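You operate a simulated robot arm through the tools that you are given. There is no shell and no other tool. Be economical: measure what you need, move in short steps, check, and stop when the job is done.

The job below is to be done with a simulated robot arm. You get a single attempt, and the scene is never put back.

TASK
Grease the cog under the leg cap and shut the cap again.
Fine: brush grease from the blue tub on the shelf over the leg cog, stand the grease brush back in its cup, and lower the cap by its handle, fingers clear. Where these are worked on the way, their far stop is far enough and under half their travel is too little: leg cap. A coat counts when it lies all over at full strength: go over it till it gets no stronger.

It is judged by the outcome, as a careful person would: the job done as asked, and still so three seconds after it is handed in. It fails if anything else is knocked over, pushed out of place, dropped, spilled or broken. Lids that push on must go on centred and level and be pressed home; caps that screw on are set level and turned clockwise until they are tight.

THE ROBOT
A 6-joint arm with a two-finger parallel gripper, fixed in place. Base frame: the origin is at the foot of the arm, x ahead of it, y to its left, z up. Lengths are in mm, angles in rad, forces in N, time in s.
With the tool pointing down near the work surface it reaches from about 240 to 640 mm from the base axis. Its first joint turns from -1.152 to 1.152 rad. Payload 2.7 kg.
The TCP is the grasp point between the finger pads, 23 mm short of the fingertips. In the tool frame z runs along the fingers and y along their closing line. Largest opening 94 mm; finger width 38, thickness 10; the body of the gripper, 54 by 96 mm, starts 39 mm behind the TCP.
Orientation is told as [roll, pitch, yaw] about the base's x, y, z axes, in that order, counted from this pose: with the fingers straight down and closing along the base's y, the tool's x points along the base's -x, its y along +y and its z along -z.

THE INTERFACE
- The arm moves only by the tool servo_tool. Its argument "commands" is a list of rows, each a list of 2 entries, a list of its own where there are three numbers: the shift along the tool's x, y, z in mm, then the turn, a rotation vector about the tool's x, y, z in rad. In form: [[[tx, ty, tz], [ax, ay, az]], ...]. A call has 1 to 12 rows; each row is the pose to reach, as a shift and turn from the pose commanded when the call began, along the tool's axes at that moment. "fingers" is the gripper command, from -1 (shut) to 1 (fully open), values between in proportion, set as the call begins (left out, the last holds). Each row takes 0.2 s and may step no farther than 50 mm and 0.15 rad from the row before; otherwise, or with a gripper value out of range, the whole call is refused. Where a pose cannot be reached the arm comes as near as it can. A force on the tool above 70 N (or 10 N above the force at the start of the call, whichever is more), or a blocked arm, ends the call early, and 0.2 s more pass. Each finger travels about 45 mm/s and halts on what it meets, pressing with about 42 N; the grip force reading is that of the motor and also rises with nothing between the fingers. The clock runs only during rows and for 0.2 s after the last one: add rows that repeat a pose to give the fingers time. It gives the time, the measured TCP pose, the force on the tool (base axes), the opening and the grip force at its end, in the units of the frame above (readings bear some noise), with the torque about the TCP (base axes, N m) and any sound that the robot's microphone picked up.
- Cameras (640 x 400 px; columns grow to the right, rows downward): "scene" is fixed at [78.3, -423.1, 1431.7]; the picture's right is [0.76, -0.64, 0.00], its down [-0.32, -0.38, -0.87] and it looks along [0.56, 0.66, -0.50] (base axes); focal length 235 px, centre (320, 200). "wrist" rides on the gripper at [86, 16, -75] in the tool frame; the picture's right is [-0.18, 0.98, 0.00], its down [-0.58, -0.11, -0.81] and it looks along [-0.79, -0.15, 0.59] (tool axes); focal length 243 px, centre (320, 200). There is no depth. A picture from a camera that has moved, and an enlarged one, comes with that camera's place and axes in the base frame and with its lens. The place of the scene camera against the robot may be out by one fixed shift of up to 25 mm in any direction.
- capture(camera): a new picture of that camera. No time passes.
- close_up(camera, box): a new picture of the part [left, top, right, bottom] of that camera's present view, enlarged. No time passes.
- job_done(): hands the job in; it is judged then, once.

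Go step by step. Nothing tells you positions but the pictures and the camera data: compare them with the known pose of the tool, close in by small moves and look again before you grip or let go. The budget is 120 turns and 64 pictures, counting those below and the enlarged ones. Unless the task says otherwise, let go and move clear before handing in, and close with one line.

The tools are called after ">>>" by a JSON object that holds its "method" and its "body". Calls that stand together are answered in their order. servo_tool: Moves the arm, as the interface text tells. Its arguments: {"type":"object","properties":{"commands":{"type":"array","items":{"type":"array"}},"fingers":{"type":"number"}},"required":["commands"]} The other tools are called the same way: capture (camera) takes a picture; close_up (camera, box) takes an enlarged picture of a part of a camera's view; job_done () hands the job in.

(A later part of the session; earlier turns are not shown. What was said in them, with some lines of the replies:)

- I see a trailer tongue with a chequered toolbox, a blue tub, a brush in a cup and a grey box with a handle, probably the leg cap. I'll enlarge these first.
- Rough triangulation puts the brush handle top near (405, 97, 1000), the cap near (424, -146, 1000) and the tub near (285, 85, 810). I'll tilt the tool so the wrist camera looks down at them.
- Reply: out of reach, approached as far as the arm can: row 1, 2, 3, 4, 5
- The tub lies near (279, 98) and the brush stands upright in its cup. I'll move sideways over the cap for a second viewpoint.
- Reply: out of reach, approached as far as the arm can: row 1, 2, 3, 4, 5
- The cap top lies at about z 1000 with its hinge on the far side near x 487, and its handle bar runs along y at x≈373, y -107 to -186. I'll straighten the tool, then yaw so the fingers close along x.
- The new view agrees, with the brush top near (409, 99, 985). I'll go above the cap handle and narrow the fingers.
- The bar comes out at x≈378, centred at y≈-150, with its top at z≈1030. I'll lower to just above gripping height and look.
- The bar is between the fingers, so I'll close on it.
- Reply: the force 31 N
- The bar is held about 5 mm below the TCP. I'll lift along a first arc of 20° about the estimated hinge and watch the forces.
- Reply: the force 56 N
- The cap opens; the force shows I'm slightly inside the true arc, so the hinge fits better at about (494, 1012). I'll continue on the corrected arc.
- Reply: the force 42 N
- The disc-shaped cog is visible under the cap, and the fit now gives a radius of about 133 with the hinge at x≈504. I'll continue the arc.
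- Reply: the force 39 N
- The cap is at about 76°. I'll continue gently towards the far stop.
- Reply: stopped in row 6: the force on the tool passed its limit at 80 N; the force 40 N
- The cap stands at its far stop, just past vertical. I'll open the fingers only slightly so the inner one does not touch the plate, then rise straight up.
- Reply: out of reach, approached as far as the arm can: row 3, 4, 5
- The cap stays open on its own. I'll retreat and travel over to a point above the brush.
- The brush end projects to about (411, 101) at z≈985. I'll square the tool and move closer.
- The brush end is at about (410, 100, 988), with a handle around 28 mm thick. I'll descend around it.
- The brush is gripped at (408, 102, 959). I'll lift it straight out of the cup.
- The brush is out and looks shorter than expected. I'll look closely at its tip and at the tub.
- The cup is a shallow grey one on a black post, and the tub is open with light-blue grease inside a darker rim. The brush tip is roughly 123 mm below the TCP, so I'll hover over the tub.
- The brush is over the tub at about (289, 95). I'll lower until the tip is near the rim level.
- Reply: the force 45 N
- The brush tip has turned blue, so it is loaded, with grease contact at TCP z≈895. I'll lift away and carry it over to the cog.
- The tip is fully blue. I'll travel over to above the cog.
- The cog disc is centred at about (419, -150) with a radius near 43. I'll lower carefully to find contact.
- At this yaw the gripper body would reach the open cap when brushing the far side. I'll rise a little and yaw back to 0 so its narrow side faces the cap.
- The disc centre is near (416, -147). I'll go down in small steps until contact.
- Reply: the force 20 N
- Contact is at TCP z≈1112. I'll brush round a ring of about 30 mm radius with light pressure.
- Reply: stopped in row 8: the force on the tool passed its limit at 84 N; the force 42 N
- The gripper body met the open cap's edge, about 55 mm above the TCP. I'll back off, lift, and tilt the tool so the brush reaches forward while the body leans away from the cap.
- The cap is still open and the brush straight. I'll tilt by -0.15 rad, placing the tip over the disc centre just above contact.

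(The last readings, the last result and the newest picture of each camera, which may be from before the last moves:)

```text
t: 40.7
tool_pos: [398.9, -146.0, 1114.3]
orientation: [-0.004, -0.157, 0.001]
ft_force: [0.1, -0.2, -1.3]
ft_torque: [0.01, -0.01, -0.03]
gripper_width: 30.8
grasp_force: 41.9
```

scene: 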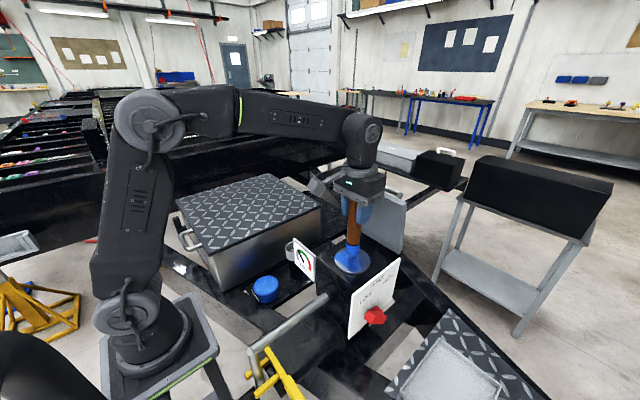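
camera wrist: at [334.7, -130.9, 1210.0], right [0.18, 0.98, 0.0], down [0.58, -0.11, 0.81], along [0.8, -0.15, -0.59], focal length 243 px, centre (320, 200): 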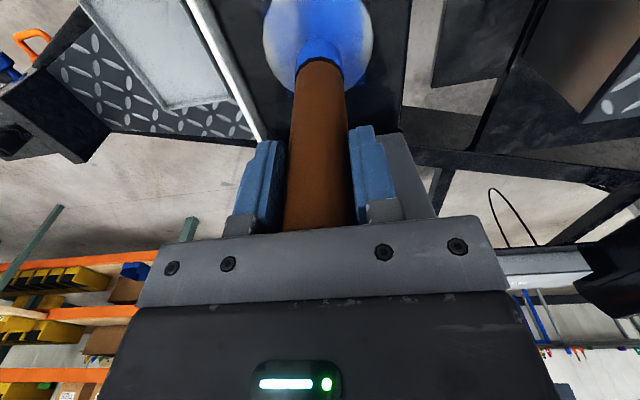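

Just above contact now. I'll brush the ring at radius 30 again with the tilted tool.

>>> {"method": "servo_tool", "body": {"commands": [[[-12.4, -1, 5], [0, 0, 0]], [[-27.2, -1, 7.3], [0, 0, 0]], [[-23.3, 14, 6.7], [0, 0, 0]], [[-12.4, 25, 5], [0, 0, 0]], [[2.4, 29, 2.7], [0, 0, 0]], [[17.3, 25, 0.35], [0, 0, 0]], [[28.1, 14, -1.3], [0, 0, 0]], [[32.1, -1, -2], [0, 0, 0]], [[28.1, -16, -1.3], [0, 0, 0]], [[17.3, -27, 0.35], [0, 0, 0]], [[2.4, -31, 2.7], [0, 0, 0]], [[-12.4, -27, 5], [0, 0, 0]]]}}

>>> {"method": "close_up", "body": {"camera": "scene", "box": [310, 200, 410, 290]}}

```text
t: 43.3
tool_pos: [411.5, -171.9, 1112.7]
orientation: [-0.003, -0.158, 0.002]
ft_force: [-1.9, -0.6, 5.1]
ft_torque: [0.04, 0.28, -0.01]
gripper_width: 30.8
grasp_force: 42.0
```

```text
4.44 times, centred on (360, 245) of scene
camera zoom: at [78.1, -423.1, 1431.7], right [0.76, -0.64, 0.0], down [-0.32, -0.38, -0.87], along [0.56, 0.66, -0.5], focal length 1046 px, centre (142, 0)
```

zoom: 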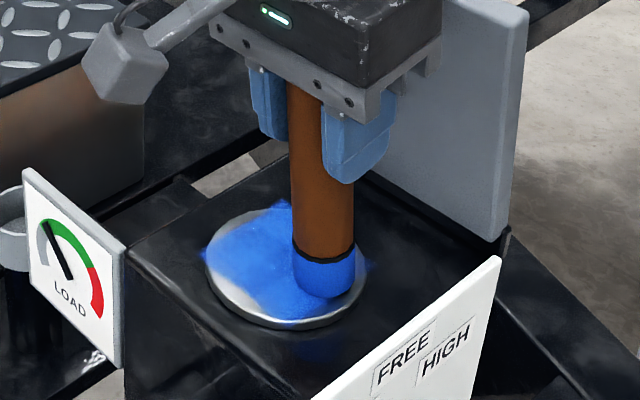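

The near rim is still bare, so the disc centre is a bit nearer (-x, -y) than I took it. I'll do another lap with the centre shifted.

>>> {"method": "servo_tool", "body": {"commands": [[[4.6, -7.8, 0.3], [0, 0, 0]], [[-7, 3.9, 2.1], [0, 0, 0]], [[-11.2, 19.9, 2.8], [0, 0, 0]], [[-7, 35.9, 2.1], [0, 0, 0]], [[4.6, 47.6, 0.3], [0, 0, 0]], [[20.4, 51.9, -2.2], [0, 0, 0]], [[36.2, 47.6, -4.7], [0, 0, 0]], [[47.8, 35.9, -6.5], [0, 0, 0]], [[52, 19.9, -7.1], [0, 0, 0]], [[47.8, 3.9, -6.5], [0, 0, 0]], [[36.2, -7.8, -4.7], [0, 0, 0]], [[20.4, -12.1, -2.2], [0, 0, 0]]]}}

>>> {"method": "close_up", "body": {"camera": "scene", "box": [310, 200, 410, 290]}}

```text
t: 45.9
tool_pos: [390.3, -186.1, 1110.8]
orientation: [-0.001, -0.156, 0.0]
ft_force: [-0.5, -0.1, -0.5]
ft_torque: [-0.02, -0.04, 0.02]
gripper_width: 30.6
grasp_force: 41.8
```

```text
4.44 times, centred on (360, 245) of scene
camera zoom: at [78.3, -423.1, 1431.7], right [0.76, -0.64, 0.0], down [-0.32, -0.38, -0.87], along [0.56, 0.66, -0.5], focal length 1046 px, centre (142, 0)
```

zoom: 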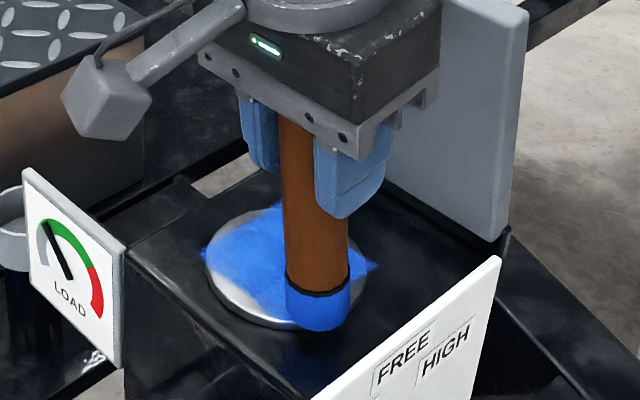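

The tilted brush overhangs at the near edge without touching it. I'll lift, straighten, and look before doing the near half vertically.

>>> {"method": "servo_tool", "body": {"commands": [[[0, 0, -15], [0, 0, 0]], [[-5, 20, -30], [0, 0.08, 0]], [[-5, 35, -50], [0, 0.156, 0]], [[-5, 35, -50], [0, 0.156, 0]]]}}

>>> {"method": "close_up", "body": {"camera": "scene", "box": [310, 200, 410, 290]}}

>>> {"method": "close_up", "body": {"camera": "wrist", "box": [220, 0, 420, 125]}}

```text
t: 46.9
tool_pos: [386.2, -150.8, 1163.1]
orientation: [-0.004, 0.001, 0.001]
ft_force: [0.4, 0.7, -0.3]
ft_torque: [-0.01, 0.01, 0.01]
gripper_width: 30.5
grasp_force: 42.1
```

```text
4.44 times, centred on (360, 245) of scene
camera zoom: at [78.3, -423.1, 1431.7], right [0.76, -0.64, 0.0], down [-0.32, -0.38, -0.87], along [0.56, 0.66, -0.5], focal length 1046 px, centre (142, 0)
```

zoom: 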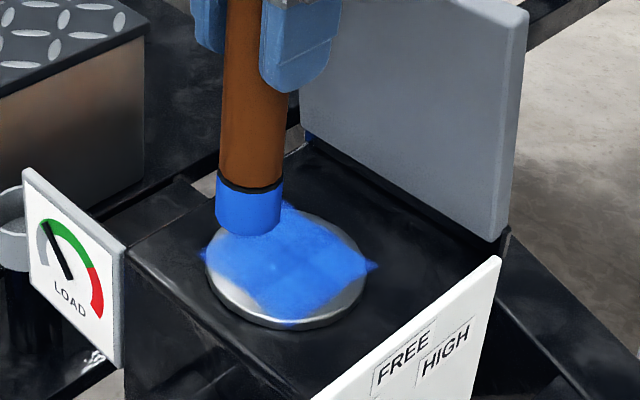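

```text
3.20 times, centred on (320, 62) of wrist
camera zoom: at [301.3, -133.4, 1238.2], right [0.18, 0.98, 0.0], down [0.58, -0.11, 0.81], along [0.79, -0.15, -0.59], focal length 776 px, centre (320, 640)
```

zoom: 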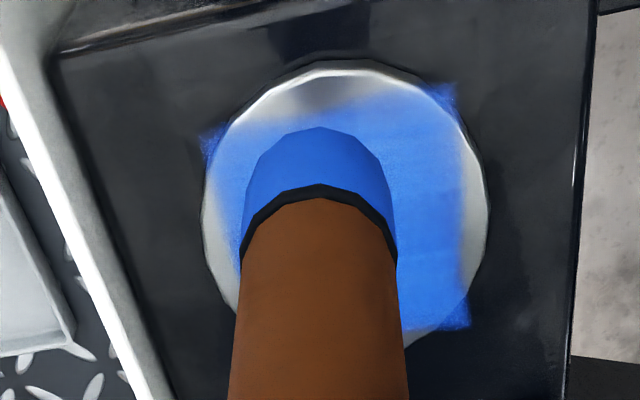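

The coat zone is a square patch at x≈387–463, y≈-184 to -111, centred on the disc at (424, -147), and its near edge looks weaker. I'll raster the near half with the brush vertical.

>>> {"method": "servo_tool", "body": {"commands": [[[-2, 0, 30], [0, 0, 0]], [[-2, 0, 53], [0, 0, 0]], [[-2, 38, 53], [0, 0, 0]], [[-2, 2, 53], [0, 0, 0]], [[-2, -33, 53], [0, 0, 0]], [[-10, -33, 53], [0, 0, 0]], [[-10, 2, 53], [0, 0, 0]], [[-10, 38, 53], [0, 0, 0]], [[-22, 38, 53], [0, 0, 0]], [[-22, 2, 53], [0, 0, 0]], [[-22, -33, 53], [0, 0, 0]], [[-36, -33, 53], [0, 0, 0]]]}}

>>> {"method": "close_up", "body": {"camera": "scene", "box": [310, 200, 410, 290]}}

```text
t: 49.5
tool_pos: [420.5, -184.9, 1109.8]
orientation: [-0.004, 0.002, 0.0]
ft_force: [-8.7, -1.3, 21.4]
ft_torque: [0.16, 0.79, 0.01]
gripper_width: 30.6
grasp_force: 42.1
```

```text
4.44 times, centred on (360, 245) of scene
camera zoom: at [77.7, -423.0, 1431.8], right [0.76, -0.64, 0.0], down [-0.32, -0.38, -0.87], along [0.56, 0.66, -0.5], focal length 1046 px, centre (142, 0)
```

zoom: 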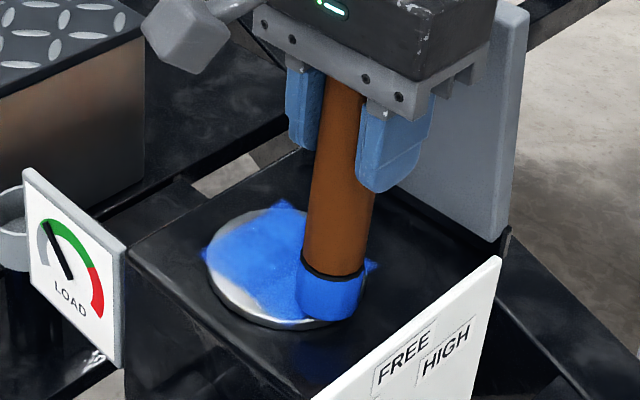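

Now the far half, with the tool tilted -0.2 so the gripper clears the cap.

>>> {"method": "servo_tool", "body": {"commands": [[[12, 0, -12], [0, -0.1, 0]], [[12, 2, -12], [0, -0.2, 0]], [[12, 2, -1], [0, -0.2, 0]], [[12, 37, -1], [0, -0.2, 0]], [[12, 73, -1], [0, -0.2, 0]], [[0, 73, -1], [0, -0.2, 0]], [[0, 37, -1], [0, -0.2, 0]], [[0, 2, -1], [0, -0.2, 0]], [[-12, 2, -1], [0, -0.2, 0]], [[-12, 37, -1], [0, -0.2, 0]], [[-12, 73, -1], [0, -0.2, 0]], [[-12, 73, -20], [0, -0.2, 0]]]}}

>>> {"method": "servo_tool", "body": {"commands": [[[20, -15, -30], [0, 0.1, 0]], [[40, -30, -50], [0, 0.2, 0]], [[75, -35, -60], [0, 0.2, 0]], [[75, -35, -60], [0, 0.2, 0]]]}}

>>> {"method": "close_up", "body": {"camera": "scene", "box": [310, 200, 410, 290]}}

>>> {"method": "close_up", "body": {"camera": "wrist", "box": [220, 0, 420, 125]}}

```text
t: 52.1
tool_pos: [433.5, -107.5, 1125.6]
orientation: [0.0, -0.196, 0.0]
ft_force: [-0.3, 1.2, -0.1]
ft_torque: [0.0, -0.02, 0.02]
gripper_width: 30.6
grasp_force: 41.9
```

```text
t: 53.1
tool_pos: [349.2, -145.5, 1170.5]
orientation: [-0.003, -0.001, -0.002]
ft_force: [-0.6, 0.0, -0.2]
ft_torque: [0.0, -0.01, -0.04]
gripper_width: 30.8
grasp_force: 42.2
```

```text
4.44 times, centred on (360, 245) of scene
camera zoom: at [78.3, -423.1, 1431.7], right [0.76, -0.64, 0.0], down [-0.32, -0.38, -0.87], along [0.56, 0.66, -0.5], focal length 1046 px, centre (142, 0)
```

zoom: 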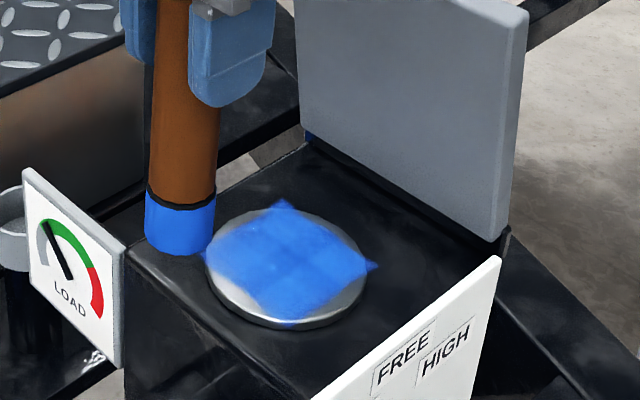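

```text
3.20 times, centred on (320, 62) of wrist
camera zoom: at [263.1, -128.5, 1244.9], right [0.18, 0.98, 0.0], down [0.58, -0.11, 0.81], along [0.79, -0.15, -0.59], focal length 776 px, centre (320, 640)
```

zoom: 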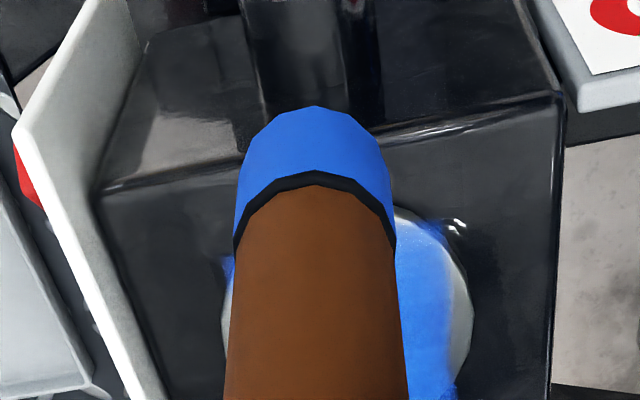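

The coat looks nearly even. I'll zoom in to judge its strength at the edges.

>>> {"method": "close_up", "body": {"camera": "scene", "box": [350, 238, 398, 278]}}

```text
10.00 times, centred on (374, 258) of scene
camera zoom: at [78.3, -423.1, 1431.7], right [0.76, -0.64, 0.0], down [-0.32, -0.38, -0.87], along [0.56, 0.66, -0.5], focal length 2354 px, centre (-220, -380)
```

zoom: 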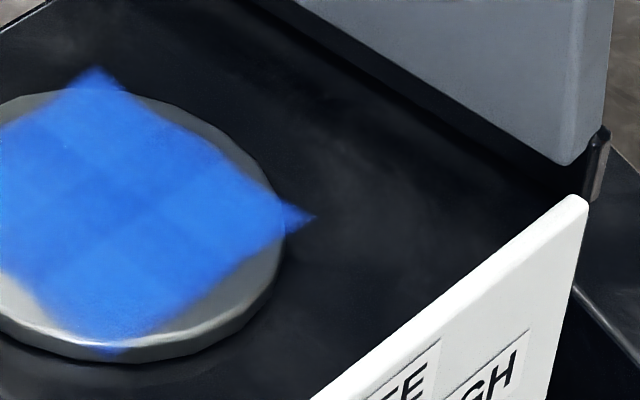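

There are slight shade differences, so I'll go over everything again, near half first.

>>> {"method": "servo_tool", "body": {"commands": [[[-37, 0, 30], [0, 0, 0]], [[-37, 0, 60], [0, 0, 0]], [[-37, 33, 60], [0, 0, 0]], [[-37, -2, 60], [0, 0, 0]], [[-37, -38, 60], [0, 0, 0]], [[-48, -38, 60], [0, 0, 0]], [[-48, -2, 60], [0, 0, 0]], [[-48, 33, 60], [0, 0, 0]], [[-62, 33, 60], [0, 0, 0]], [[-62, -2, 60], [0, 0, 0]], [[-62, -38, 60], [0, 0, 0]], [[-73, -38, 60], [0, 0, 0]]]}}

>>> {"method": "servo_tool", "body": {"commands": [[[12, 0, -12], [0, -0.1, 0]], [[12, 2, -12], [0, -0.2, 0]], [[12, 2, 0], [0, -0.2, 0]], [[12, 37, 0], [0, -0.2, 0]], [[12, 73, 0], [0, -0.2, 0]], [[0, 73, 0], [0, -0.2, 0]], [[0, 37, 0], [0, -0.2, 0]], [[0, 2, 0], [0, -0.2, 0]], [[-12, 2, 0], [0, -0.2, 0]], [[-12, 37, 0], [0, -0.2, 0]], [[-12, 73, 0], [0, -0.2, 0]], [[-12, 73, -20], [0, -0.2, 0]]]}}

>>> {"method": "servo_tool", "body": {"commands": [[[15, 15, -30], [0, 0.1, 0]], [[30, 40, -60], [0, 0.2, 0]], [[40, 70, -60], [0, 0.2, 0]], [[40, 70, -60], [0, 0.2, 0]]]}}

>>> {"method": "close_up", "body": {"camera": "scene", "box": [332, 238, 404, 283]}}

>>> {"method": "capture", "body": {"camera": "wrist"}}

```text
t: 55.7
tool_pos: [421.0, -184.0, 1110.6]
orientation: [-0.003, 0.0, 0.0]
ft_force: [0.1, 0.4, -0.2]
ft_torque: [-0.01, -0.02, -0.04]
gripper_width: 30.8
grasp_force: 42.2
```

```text
t: 58.3
tool_pos: [436.6, -110.5, 1130.6]
orientation: [-0.004, -0.2, 0.001]
ft_force: [0.5, 0.5, -0.1]
ft_torque: [0.0, 0.0, 0.03]
gripper_width: 30.9
grasp_force: 41.7
```

```text
t: 59.3
tool_pos: [383.6, -40.3, 1182.0]
orientation: [-0.003, -0.001, 0.0]
ft_force: [0.1, -0.2, -0.3]
ft_torque: [-0.01, 0.01, 0.0]
gripper_width: 30.7
grasp_force: 42.3
```

```text
8.89 times, centred on (368, 260) of scene
camera zoom: at [78.3, -423.1, 1431.7], right [0.76, -0.64, 0.0], down [-0.32, -0.38, -0.87], along [0.56, 0.66, -0.5], focal length 2092 px, centre (-107, -338)
```

zoom: 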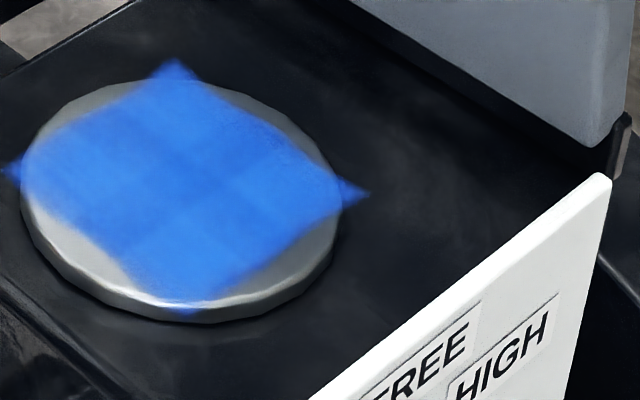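

```text
14 pictures are left
camera wrist: at [298.0, -22.3, 1256.6], right [0.18, 0.98, 0.0], down [0.58, -0.11, 0.81], along [0.79, -0.15, -0.59], focal length 243 px, centre (320, 200)
```

wrist: 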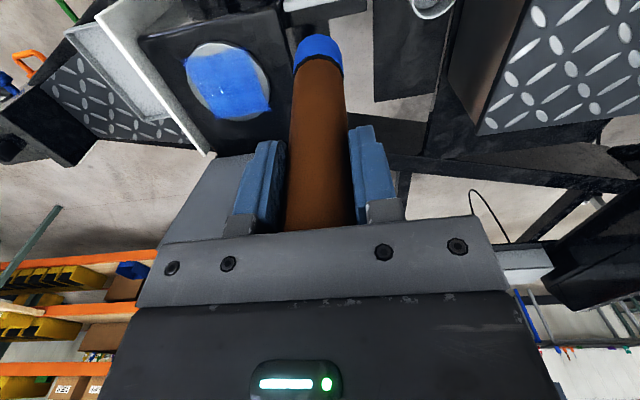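

>>> {"method": "close_up", "body": {"camera": "wrist", "box": [170, 30, 290, 130]}}

```text
4.00 times, centred on (230, 80) of wrist
camera zoom: at [298.0, -22.3, 1256.6], right [0.18, 0.98, 0.0], down [0.58, -0.11, 0.81], along [0.79, -0.15, -0.59], focal length 970 px, centre (680, 680)
```

zoom: 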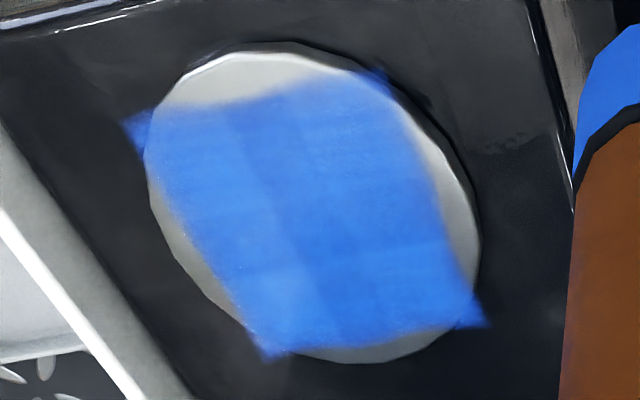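

It's nearly uniform, but the outer areas look slightly lighter. I'll do one firmer full pass and compare.

>>> {"method": "servo_tool", "body": {"commands": [[[-2, -40, 10], [0, 0, 0]], [[-2, -72, 45], [0, 0, 0]], [[-2, -72, 74], [0, 0, 0]], [[-2, -107, 74], [0, 0, 0]], [[-2, -144, 74], [0, 0, 0]], [[-12, -144, 74], [0, 0, 0]], [[-12, -107, 74], [0, 0, 0]], [[-12, -72, 74], [0, 0, 0]], [[-24, -72, 74], [0, 0, 0]], [[-24, -107, 74], [0, 0, 0]], [[-24, -144, 74], [0, 0, 0]], [[-37, -144, 74], [0, 0, 0]]]}}

>>> {"method": "servo_tool", "body": {"commands": [[[0, 37, 0], [0, 0, 0]], [[0, 73, 0], [0, 0, 0]], [[0, 37, 0], [0, 0, 0]], [[0, 2, 0], [0, 0, 0]], [[0, 2, 0], [0, 0, 0]]]}}

```text
t: 61.9
tool_pos: [417.1, -184.9, 1107.3]
orientation: [-0.006, -0.002, -0.002]
ft_force: [-7.8, -2.4, 22.9]
ft_torque: [-0.26, 0.85, -0.01]
gripper_width: 30.7
grasp_force: 42.1
```

```text
t: 63.1
tool_pos: [420.7, -183.3, 1108.2]
orientation: [-0.002, 0.002, -0.001]
ft_force: [-0.2, 0.1, -0.5]
ft_torque: [-0.01, 0.0, -0.03]
gripper_width: 30.7
grasp_force: 42.1
```

>>> {"method": "servo_tool", "body": {"commands": [[[12, 0, -12], [0, -0.1, 0]], [[12, 2, -12], [0, -0.2, 0]], [[12, 2, 1], [0, -0.2, 0]], [[12, 37, 1], [0, -0.2, 0]], [[12, 73, 1], [0, -0.2, 0]], [[0, 73, 1], [0, -0.2, 0]], [[0, 37, 1], [0, -0.2, 0]], [[0, 2, 1], [0, -0.2, 0]], [[-12, 2, 1], [0, -0.2, 0]], [[-12, 37, 1], [0, -0.2, 0]], [[-12, 73, 1], [0, -0.2, 0]], [[-12, 73, 1], [0, -0.2, 0]]]}}

>>> {"method": "servo_tool", "body": {"commands": [[[0, 0, -20], [0, 0, 0]], [[15, 15, -50], [0, 0.1, 0]], [[30, 40, -80], [0, 0.2, 0]], [[40, 70, -80], [0, 0.2, 0]], [[40, 70, -80], [0, 0.2, 0]]]}}

>>> {"method": "close_up", "body": {"camera": "wrist", "box": [170, 30, 290, 130]}}

>>> {"method": "close_up", "body": {"camera": "scene", "box": [332, 238, 404, 283]}}

```text
t: 65.7
tool_pos: [434.0, -109.4, 1109.5]
orientation: [-0.004, -0.2, 0.0]
ft_force: [0.6, -2.2, 4.3]
ft_torque: [-0.21, -0.01, -0.02]
gripper_width: 30.6
grasp_force: 42.2
```

```text
t: 66.9
tool_pos: [379.0, -37.7, 1180.1]
orientation: [-0.002, -0.001, 0.0]
ft_force: [0.1, 0.2, -0.2]
ft_torque: [-0.05, -0.04, 0.01]
gripper_width: 30.4
grasp_force: 42.5
```

```text
4.00 times, centred on (230, 80) of wrist
camera zoom: at [293.2, -20.2, 1253.8], right [0.18, 0.98, 0.0], down [0.58, -0.11, 0.81], along [0.79, -0.15, -0.59], focal length 970 px, centre (680, 680)
```

zoom: 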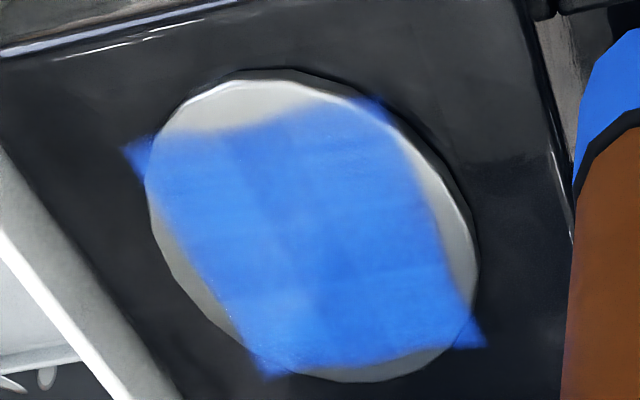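

```text
8.89 times, centred on (368, 260) of scene
camera zoom: at [78.3, -423.1, 1431.7], right [0.76, -0.64, 0.0], down [-0.32, -0.38, -0.87], along [0.56, 0.66, -0.5], focal length 2092 px, centre (-107, -338)
```

zoom: 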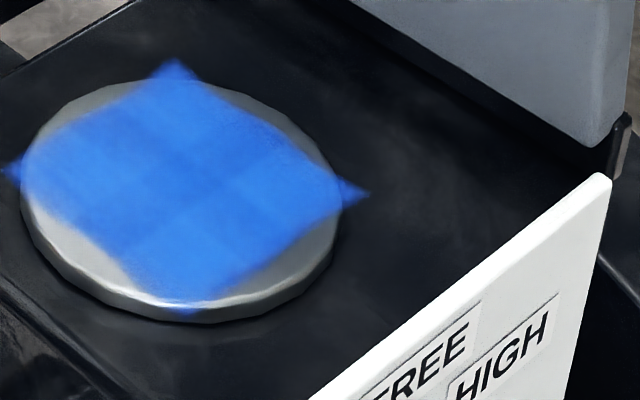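

Nothing changed between passes, so the coat is at full strength. I'll now turn the gripper back to yaw +90° and take the brush to its cup.

>>> {"method": "servo_tool", "body": {"commands": [[[0, 0, 0], [0, 0, -0.145]], [[0, 0, 0], [0, 0, -0.29]], [[0, 0, 0], [0, 0, -0.435]], [[0, 0, 0], [0, 0, -0.58]], [[0, 0, 0], [0, 0, -0.725]], [[0, 0, 0], [0, 0, -0.87]], [[0, 0, 0], [0, 0, -1.015]], [[0, 0, 0], [0, 0, -1.16]], [[0, 0, 0], [0, 0, -1.305]], [[0, 0, 0], [0, 0, -1.45]], [[0, 0, 0], [0, 0, -1.567]], [[0, 0, 0], [0, 0, -1.567]]]}}

>>> {"method": "servo_tool", "body": {"commands": [[[-40, -10, 0], [0, 0, 0]], [[-80, -20, 0], [0, 0, 0]], [[-120, -29, 0], [0, 0, 0]], [[-140, -29, 20], [0, 0, 0]], [[-140, -29, 60], [0, 0, 0]], [[-140, -29, 60], [0, 0, 0]], [[-140, -29, 60], [0, 0, 0]]]}}

```text
t: 69.5
tool_pos: [376.9, -39.5, 1177.2]
orientation: [-0.001, 0.003, 1.568]
ft_force: [1.0, -0.5, -1.0]
ft_torque: [-0.01, 0.0, 0.0]
gripper_width: 30.7
grasp_force: 42.4
```

```text
t: 71.1
tool_pos: [408.6, 102.6, 1116.1]
orientation: [0.0, 0.004, 1.568]
ft_force: [0.4, 0.9, -0.9]
ft_torque: [0.01, 0.0, -0.02]
gripper_width: 30.4
grasp_force: 42.1
```

I'm right above the pick-up spot. I'll lower to just above the cup rim and check alignment.

>>> {"method": "servo_tool", "body": {"commands": [[[0, 0, 40], [0, 0, 0]], [[0, 0, 80], [0, 0, 0]], [[0, 0, 112], [0, 0, 0]], [[0, 0, 112], [0, 0, 0]], [[0, 0, 112], [0, 0, 0]]]}}

>>> {"method": "close_up", "body": {"camera": "wrist", "box": [220, 0, 420, 125]}}

>>> {"method": "close_up", "body": {"camera": "scene", "box": [265, 210, 335, 280]}}

```text
t: 72.3
tool_pos: [406.4, 103.4, 1007.5]
orientation: [-0.001, 0.005, 1.566]
ft_force: [-0.6, -0.1, -0.7]
ft_torque: [-0.03, -0.03, 0.0]
gripper_width: 30.6
grasp_force: 42.0
```

```text
3.20 times, centred on (320, 62) of wrist
camera zoom: at [390.8, 18.7, 1081.8], right [-0.98, 0.19, 0.0], down [0.11, 0.58, 0.8], along [0.15, 0.79, -0.59], focal length 776 px, centre (320, 640)
```

zoom: 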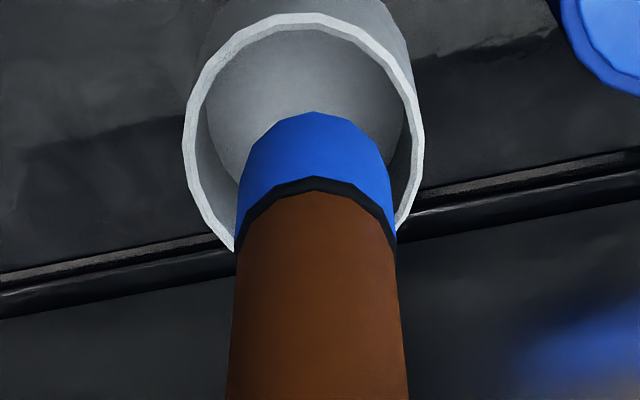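

```text
5.71 times, centred on (300, 245) of scene
camera zoom: at [78.3, -423.1, 1431.7], right [0.76, -0.64, 0.0], down [-0.32, -0.38, -0.87], along [0.56, 0.66, -0.5], focal length 1345 px, centre (434, -57)
```

zoom: 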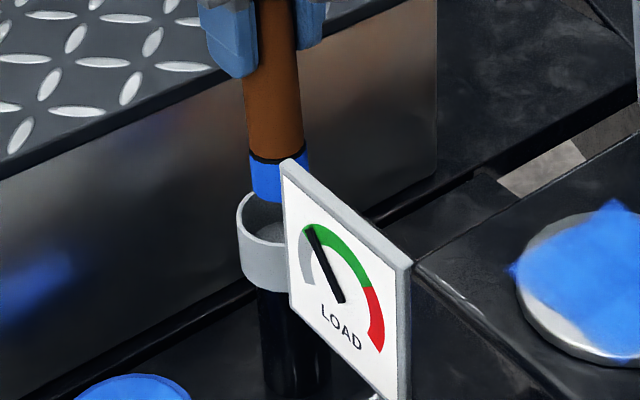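

The brush is aligned within 3–4 mm of the cup centre, and the cup is wide enough. I'll shift +3 in x and lower towards the floor of the cup.

>>> {"method": "servo_tool", "body": {"commands": [[[0, -3, 15], [0, 0, 0]], [[0, -3, 35], [0, 0, 0]], [[0, -3, 44], [0, 0, 0]], [[0, -3, 48], [0, 0, 0]], [[0, -3, 48], [0, 0, 0]]]}}

```text
t: 73.5
tool_pos: [410.4, 101.8, 958.3]
orientation: [-0.001, 0.005, 1.566]
ft_force: [-0.6, 0.6, -1.0]
ft_torque: [-0.01, 0.01, -0.05]
gripper_width: 30.7
grasp_force: 42.0
```

>>> {"method": "servo_tool", "body": {"commands": [[[0, 0, 2], [0, 0, 0]], [[0, 0, 4], [0, 0, 0]], [[0, 0, 5], [0, 0, 0]], [[0, 0, 5], [0, 0, 0]]]}}

```text
t: 74.5
tool_pos: [409.8, 100.4, 955.4]
orientation: [-0.001, 0.002, 1.566]
ft_force: [-6.3, -0.1, 19.4]
ft_torque: [0.2, 0.76, 0.06]
gripper_width: 30.6
grasp_force: 41.9
```

The brush has touched the cup floor. I'll ease the pressure a little and open the fingers.

>>> {"method": "servo_tool", "body": {"commands": [[[0, 0, -2], [0, 0, 0]], [[0, 0, -2], [0, 0, 0]]]}}

>>> {"method": "servo_tool", "body": {"commands": [[[0, 0, 0], [0, 0, 0]], [[0, 0, 0], [0, 0, 0]], [[0, 0, 0], [0, 0, 0]], [[0, 0, 0], [0, 0, 0]]], "fingers": 0.2}}

>>> {"method": "close_up", "body": {"camera": "scene", "box": [265, 170, 345, 270]}}

```text
t: 75.1
tool_pos: [408.7, 101.7, 955.3]
orientation: [0.002, 0.004, 1.568]
ft_force: [-0.5, -0.9, -0.2]
ft_torque: [0.01, -0.01, -0.01]
gripper_width: 30.5
grasp_force: 42.0
```

```text
t: 76.1
tool_pos: [409.6, 101.1, 955.3]
orientation: [-0.001, 0.003, 1.568]
ft_force: [-0.2, 0.1, -0.4]
ft_torque: [-0.02, 0.01, 0.01]
gripper_width: 56.5
grasp_force: 0.0
```

```text
4.00 times, centred on (305, 220) of scene
camera zoom: at [78.3, -423.1, 1431.7], right [0.76, -0.64, 0.0], down [-0.32, -0.38, -0.87], along [0.56, 0.66, -0.5], focal length 942 px, centre (380, 120)
```

zoom: 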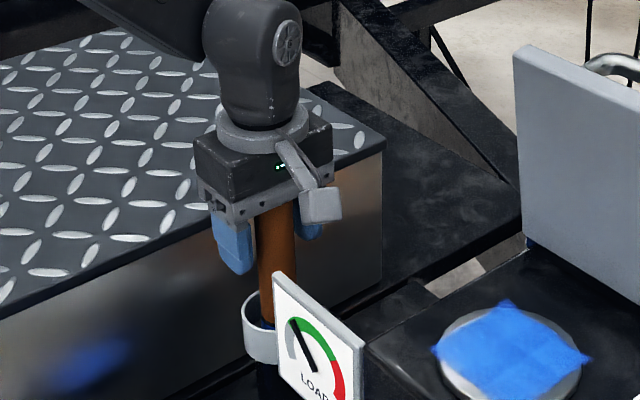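

The brush stands in the cup. I'll rise clear and head back towards the cap handle.

>>> {"method": "servo_tool", "body": {"commands": [[[0, 0, -20], [0, 0, 0]], [[0, 0, -50], [0, 0, 0]], [[0, 0, -90], [0, 0, 0]], [[0, 0, -140], [0, 0, 0]], [[0, 0, -190], [0, 0, 0]], [[0, 0, -225], [0, 0, 0]], [[0, 0, -225], [0, 0, 0]]]}}

>>> {"method": "servo_tool", "body": {"commands": [[[45, 0, 0], [0, 0, 0]], [[90, 0, 0], [0, 0, 0]], [[135, -20, 0], [0, 0, 0]], [[180, -50, 0], [0, 0, 0]], [[225, -80, 0], [0, 0, 0]], [[252, -105, 0], [0, 0, 0]], [[252, -105, 0], [0, 0, 0]]], "fingers": -0.2}}

>>> {"method": "capture", "body": {"camera": "scene"}}

```text
t: 77.7
tool_pos: [411.0, 102.2, 1182.1]
orientation: [-0.001, 0.005, 1.566]
ft_force: [-0.4, 0.3, 0.8]
ft_torque: [0.0, 0.01, -0.01]
gripper_width: 56.4
grasp_force: 0.0
```

```text
refused: row 4 steps farther than a row can; nothing moved
```

```text
7 pictures are left
```

scene: 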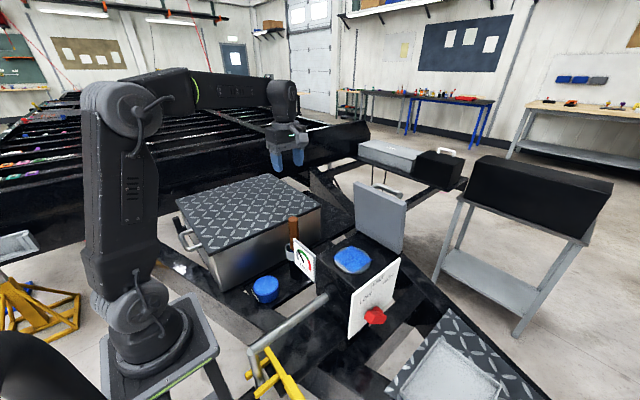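

The brush stands and the cap is still open. I'll repeat the travel in shorter steps.

>>> {"method": "servo_tool", "body": {"commands": [[[40, 0, -5], [0, 0, 0]], [[80, 0, -10], [0, 0, 0]], [[120, -10, -15], [0, 0, 0]], [[160, -30, -15], [0, 0, 0]], [[200, -55, -15], [0, 0, 0]], [[235, -85, -15], [0, 0, 0]], [[253, -110, -15], [0, 0, 0]], [[253, -126, -10], [0, 0, 0]], [[253, -126, -10], [0, 0, 0]]], "fingers": -0.36}}

>>> {"method": "capture", "body": {"camera": "wrist"}}

```text
t: 79.7
tool_pos: [534.8, -152.8, 1189.0]
orientation: [0.002, 0.004, 1.567]
ft_force: [-1.1, -0.4, 0.0]
ft_torque: [0.0, -0.03, -0.01]
gripper_width: 30.3
grasp_force: 0.1
```

```text
6 pictures are left
camera wrist: at [519.2, -238.0, 1265.2], right [-0.98, 0.19, 0.0], down [0.11, 0.58, 0.8], along [0.15, 0.79, -0.59], focal length 243 px, centre (320, 200)
```

wrist: 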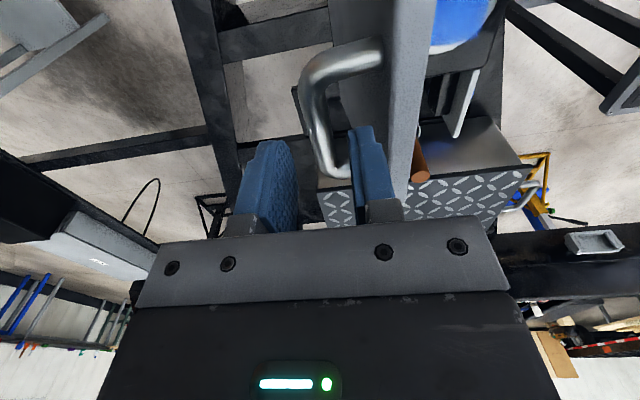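

The bar is at x≈538 with the plate face near x≈497, leaving room for the inner finger. I'll lower onto the bar and grip.

>>> {"method": "servo_tool", "body": {"commands": [[[-2, -3.5, 15], [0, 0, 0]], [[-2, -3.5, 30], [0, 0, 0]], [[-2, -3.5, 45], [0, 0, 0]], [[-2, -3.5, 45], [0, 0, 0]]]}}

>>> {"method": "servo_tool", "body": {"commands": [[[0, 0, 0], [0, 0, 0]], [[0, 0, 0], [0, 0, 0]], [[0, 0, 0], [0, 0, 0]]], "fingers": -1}}

```text
t: 80.7
tool_pos: [539.1, -151.3, 1145.7]
orientation: [0.001, 0.002, 1.569]
ft_force: [0.8, 0.0, -0.5]
ft_torque: [0.02, -0.02, -0.02]
gripper_width: 30.2
grasp_force: 0.0
```

```text
t: 81.5
tool_pos: [535.3, -151.6, 1146.6]
orientation: [0.017, 0.002, 1.562]
ft_force: [-46.0, 7.7, -7.2]
ft_torque: [-0.32, -0.19, -1.6]
gripper_width: 13.5
grasp_force: 45.2
```

The bar is held. A refit of the measured points gives the hinge at (513.5, 1004.3) with r = 143.7, so I'll lower the cap along that arc.

>>> {"method": "servo_tool", "body": {"commands": [[[0, 3.5, -0.5], [0, 0, 0]], [[0, 10.5, -1.4], [0, 0, 0]], [[0, 18, -1.9], [0, 0, 0]], [[0, 33, -1.9], [0, 0, 0]], [[0, 48, -0.3], [0, 0, 0]], [[0, 62.7, 2.8], [0, 0, 0]], [[0, 77, 7.4], [0, 0, 0]], [[0, 90.7, 13.6], [0, 0, 0]], [[0, 90.7, 13.6], [0, 0, 0]]]}}

```text
t: 83.5
tool_pos: [447.6, -151.0, 1132.4]
orientation: [0.002, 0.003, 1.565]
ft_force: [6.8, -16.5, -12.6]
ft_torque: [-0.28, 0.03, -1.38]
gripper_width: 13.2
grasp_force: 44.6
```

It's tracking well with low forces. I'll continue down, nearly to closed.

>>> {"method": "servo_tool", "body": {"commands": [[[0, 13.1, 7.5], [0, 0, 0]], [[0, 25.2, 16.3], [0, 0, 0]], [[0, 36.4, 26.4], [0, 0, 0]], [[0, 46.5, 37.6], [0, 0, 0]], [[0, 55.3, 49.7], [0, 0, 0]], [[0, 62.8, 62.8], [0, 0, 0]], [[0, 69, 76.5], [0, 0, 0]], [[0, 71.5, 83.6], [0, 0, 0]], [[0, 71.5, 83.6], [0, 0, 0]]]}}

>>> {"method": "close_up", "body": {"camera": "scene", "box": [290, 200, 410, 300]}}

```text
t: 85.5
tool_pos: [376.4, -150.7, 1048.6]
orientation: [-0.002, 0.0, 1.569]
ft_force: [16.7, 6.5, -3.2]
ft_torque: [0.3, -0.29, 0.12]
gripper_width: 13.5
grasp_force: 44.9
```

```text
4.00 times, centred on (350, 250) of scene
camera zoom: at [78.8, -422.9, 1431.8], right [0.76, -0.64, 0.0], down [-0.32, -0.38, -0.87], along [0.56, 0.66, -0.5], focal length 942 px, centre (200, 0)
```

zoom: 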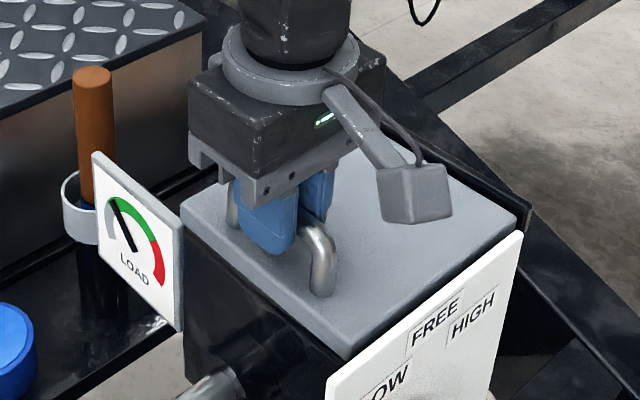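

The cap is almost down. I'll lower the last few millimetres until it seats.

>>> {"method": "servo_tool", "body": {"commands": [[[0, 0.8, 2.4], [0, 0, 0]], [[0, 1.4, 4.8], [0, 0, 0]], [[0, 2.0, 7], [0, 0, 0]], [[0, 2.0, 7], [0, 0, 0]]]}}

```text
t: 86.5
tool_pos: [375.3, -150.8, 1044.3]
orientation: [-0.009, 0.008, 1.569]
ft_force: [5.2, 6.5, 32.8]
ft_torque: [0.07, -0.16, 0.66]
gripper_width: 13.7
grasp_force: 45.0
```

The cap is seated: z is back at 1044 with 33 N of resistance. I'll open the fingers and rise clear.

>>> {"method": "servo_tool", "body": {"commands": [[[0, 0, 0], [0, 0, 0]], [[0, 0, 0], [0, 0, 0]], [[0, 0, 0], [0, 0, 0]], [[0, 0, 0], [0, 0, 0]]], "fingers": 0.06}}

>>> {"method": "servo_tool", "body": {"commands": [[[0, 0, -20], [0, 0, 0]], [[0, 0, -50], [0, 0, 0]], [[0, 0, -90], [0, 0, 0]], [[0, 20, -130], [0, 0, 0]], [[0, 40, -150], [0, 0, 0]], [[0, 40, -150], [0, 0, 0]]]}}

>>> {"method": "close_up", "body": {"camera": "scene", "box": [230, 180, 430, 310]}}

```text
t: 87.5
tool_pos: [374.2, -150.6, 1041.9]
orientation: [0.001, 0.004, 1.567]
ft_force: [-0.6, 0.1, -0.6]
ft_torque: [0.01, -0.01, -0.02]
gripper_width: 49.8
grasp_force: 0.0
```

```text
t: 88.9
tool_pos: [332.6, -148.4, 1194.9]
orientation: [0.0, 0.003, 1.568]
ft_force: [0.3, 1.1, -0.9]
ft_torque: [0.03, -0.01, -0.02]
gripper_width: 49.6
grasp_force: 0.0
```

```text
3.08 times, centred on (330, 245) of scene
camera zoom: at [78.3, -423.1, 1431.7], right [0.76, -0.64, 0.0], down [-0.32, -0.38, -0.87], along [0.56, 0.66, -0.5], focal length 724 px, centre (289, 62)
```

zoom: 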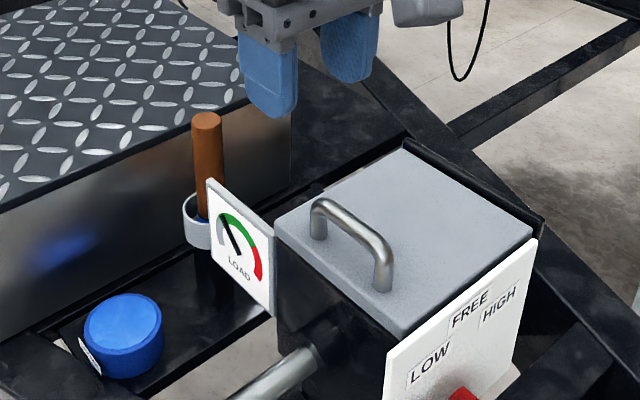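

The cap is shut, the brush stands in its cup, the tub has not moved, and the gripper is clear. I'm handing in the job.

>>> {"method": "job_done", "body": {}}

```text
The job is handed in.
```

The cog is greased and the cap is shut again. I brushed until another pass made no visible difference, stood the brush back in its cup, and lowered the cap by its handle. While brushing, the gripper once bumped the open cap with about 84 N; the cap held and later closed normally.
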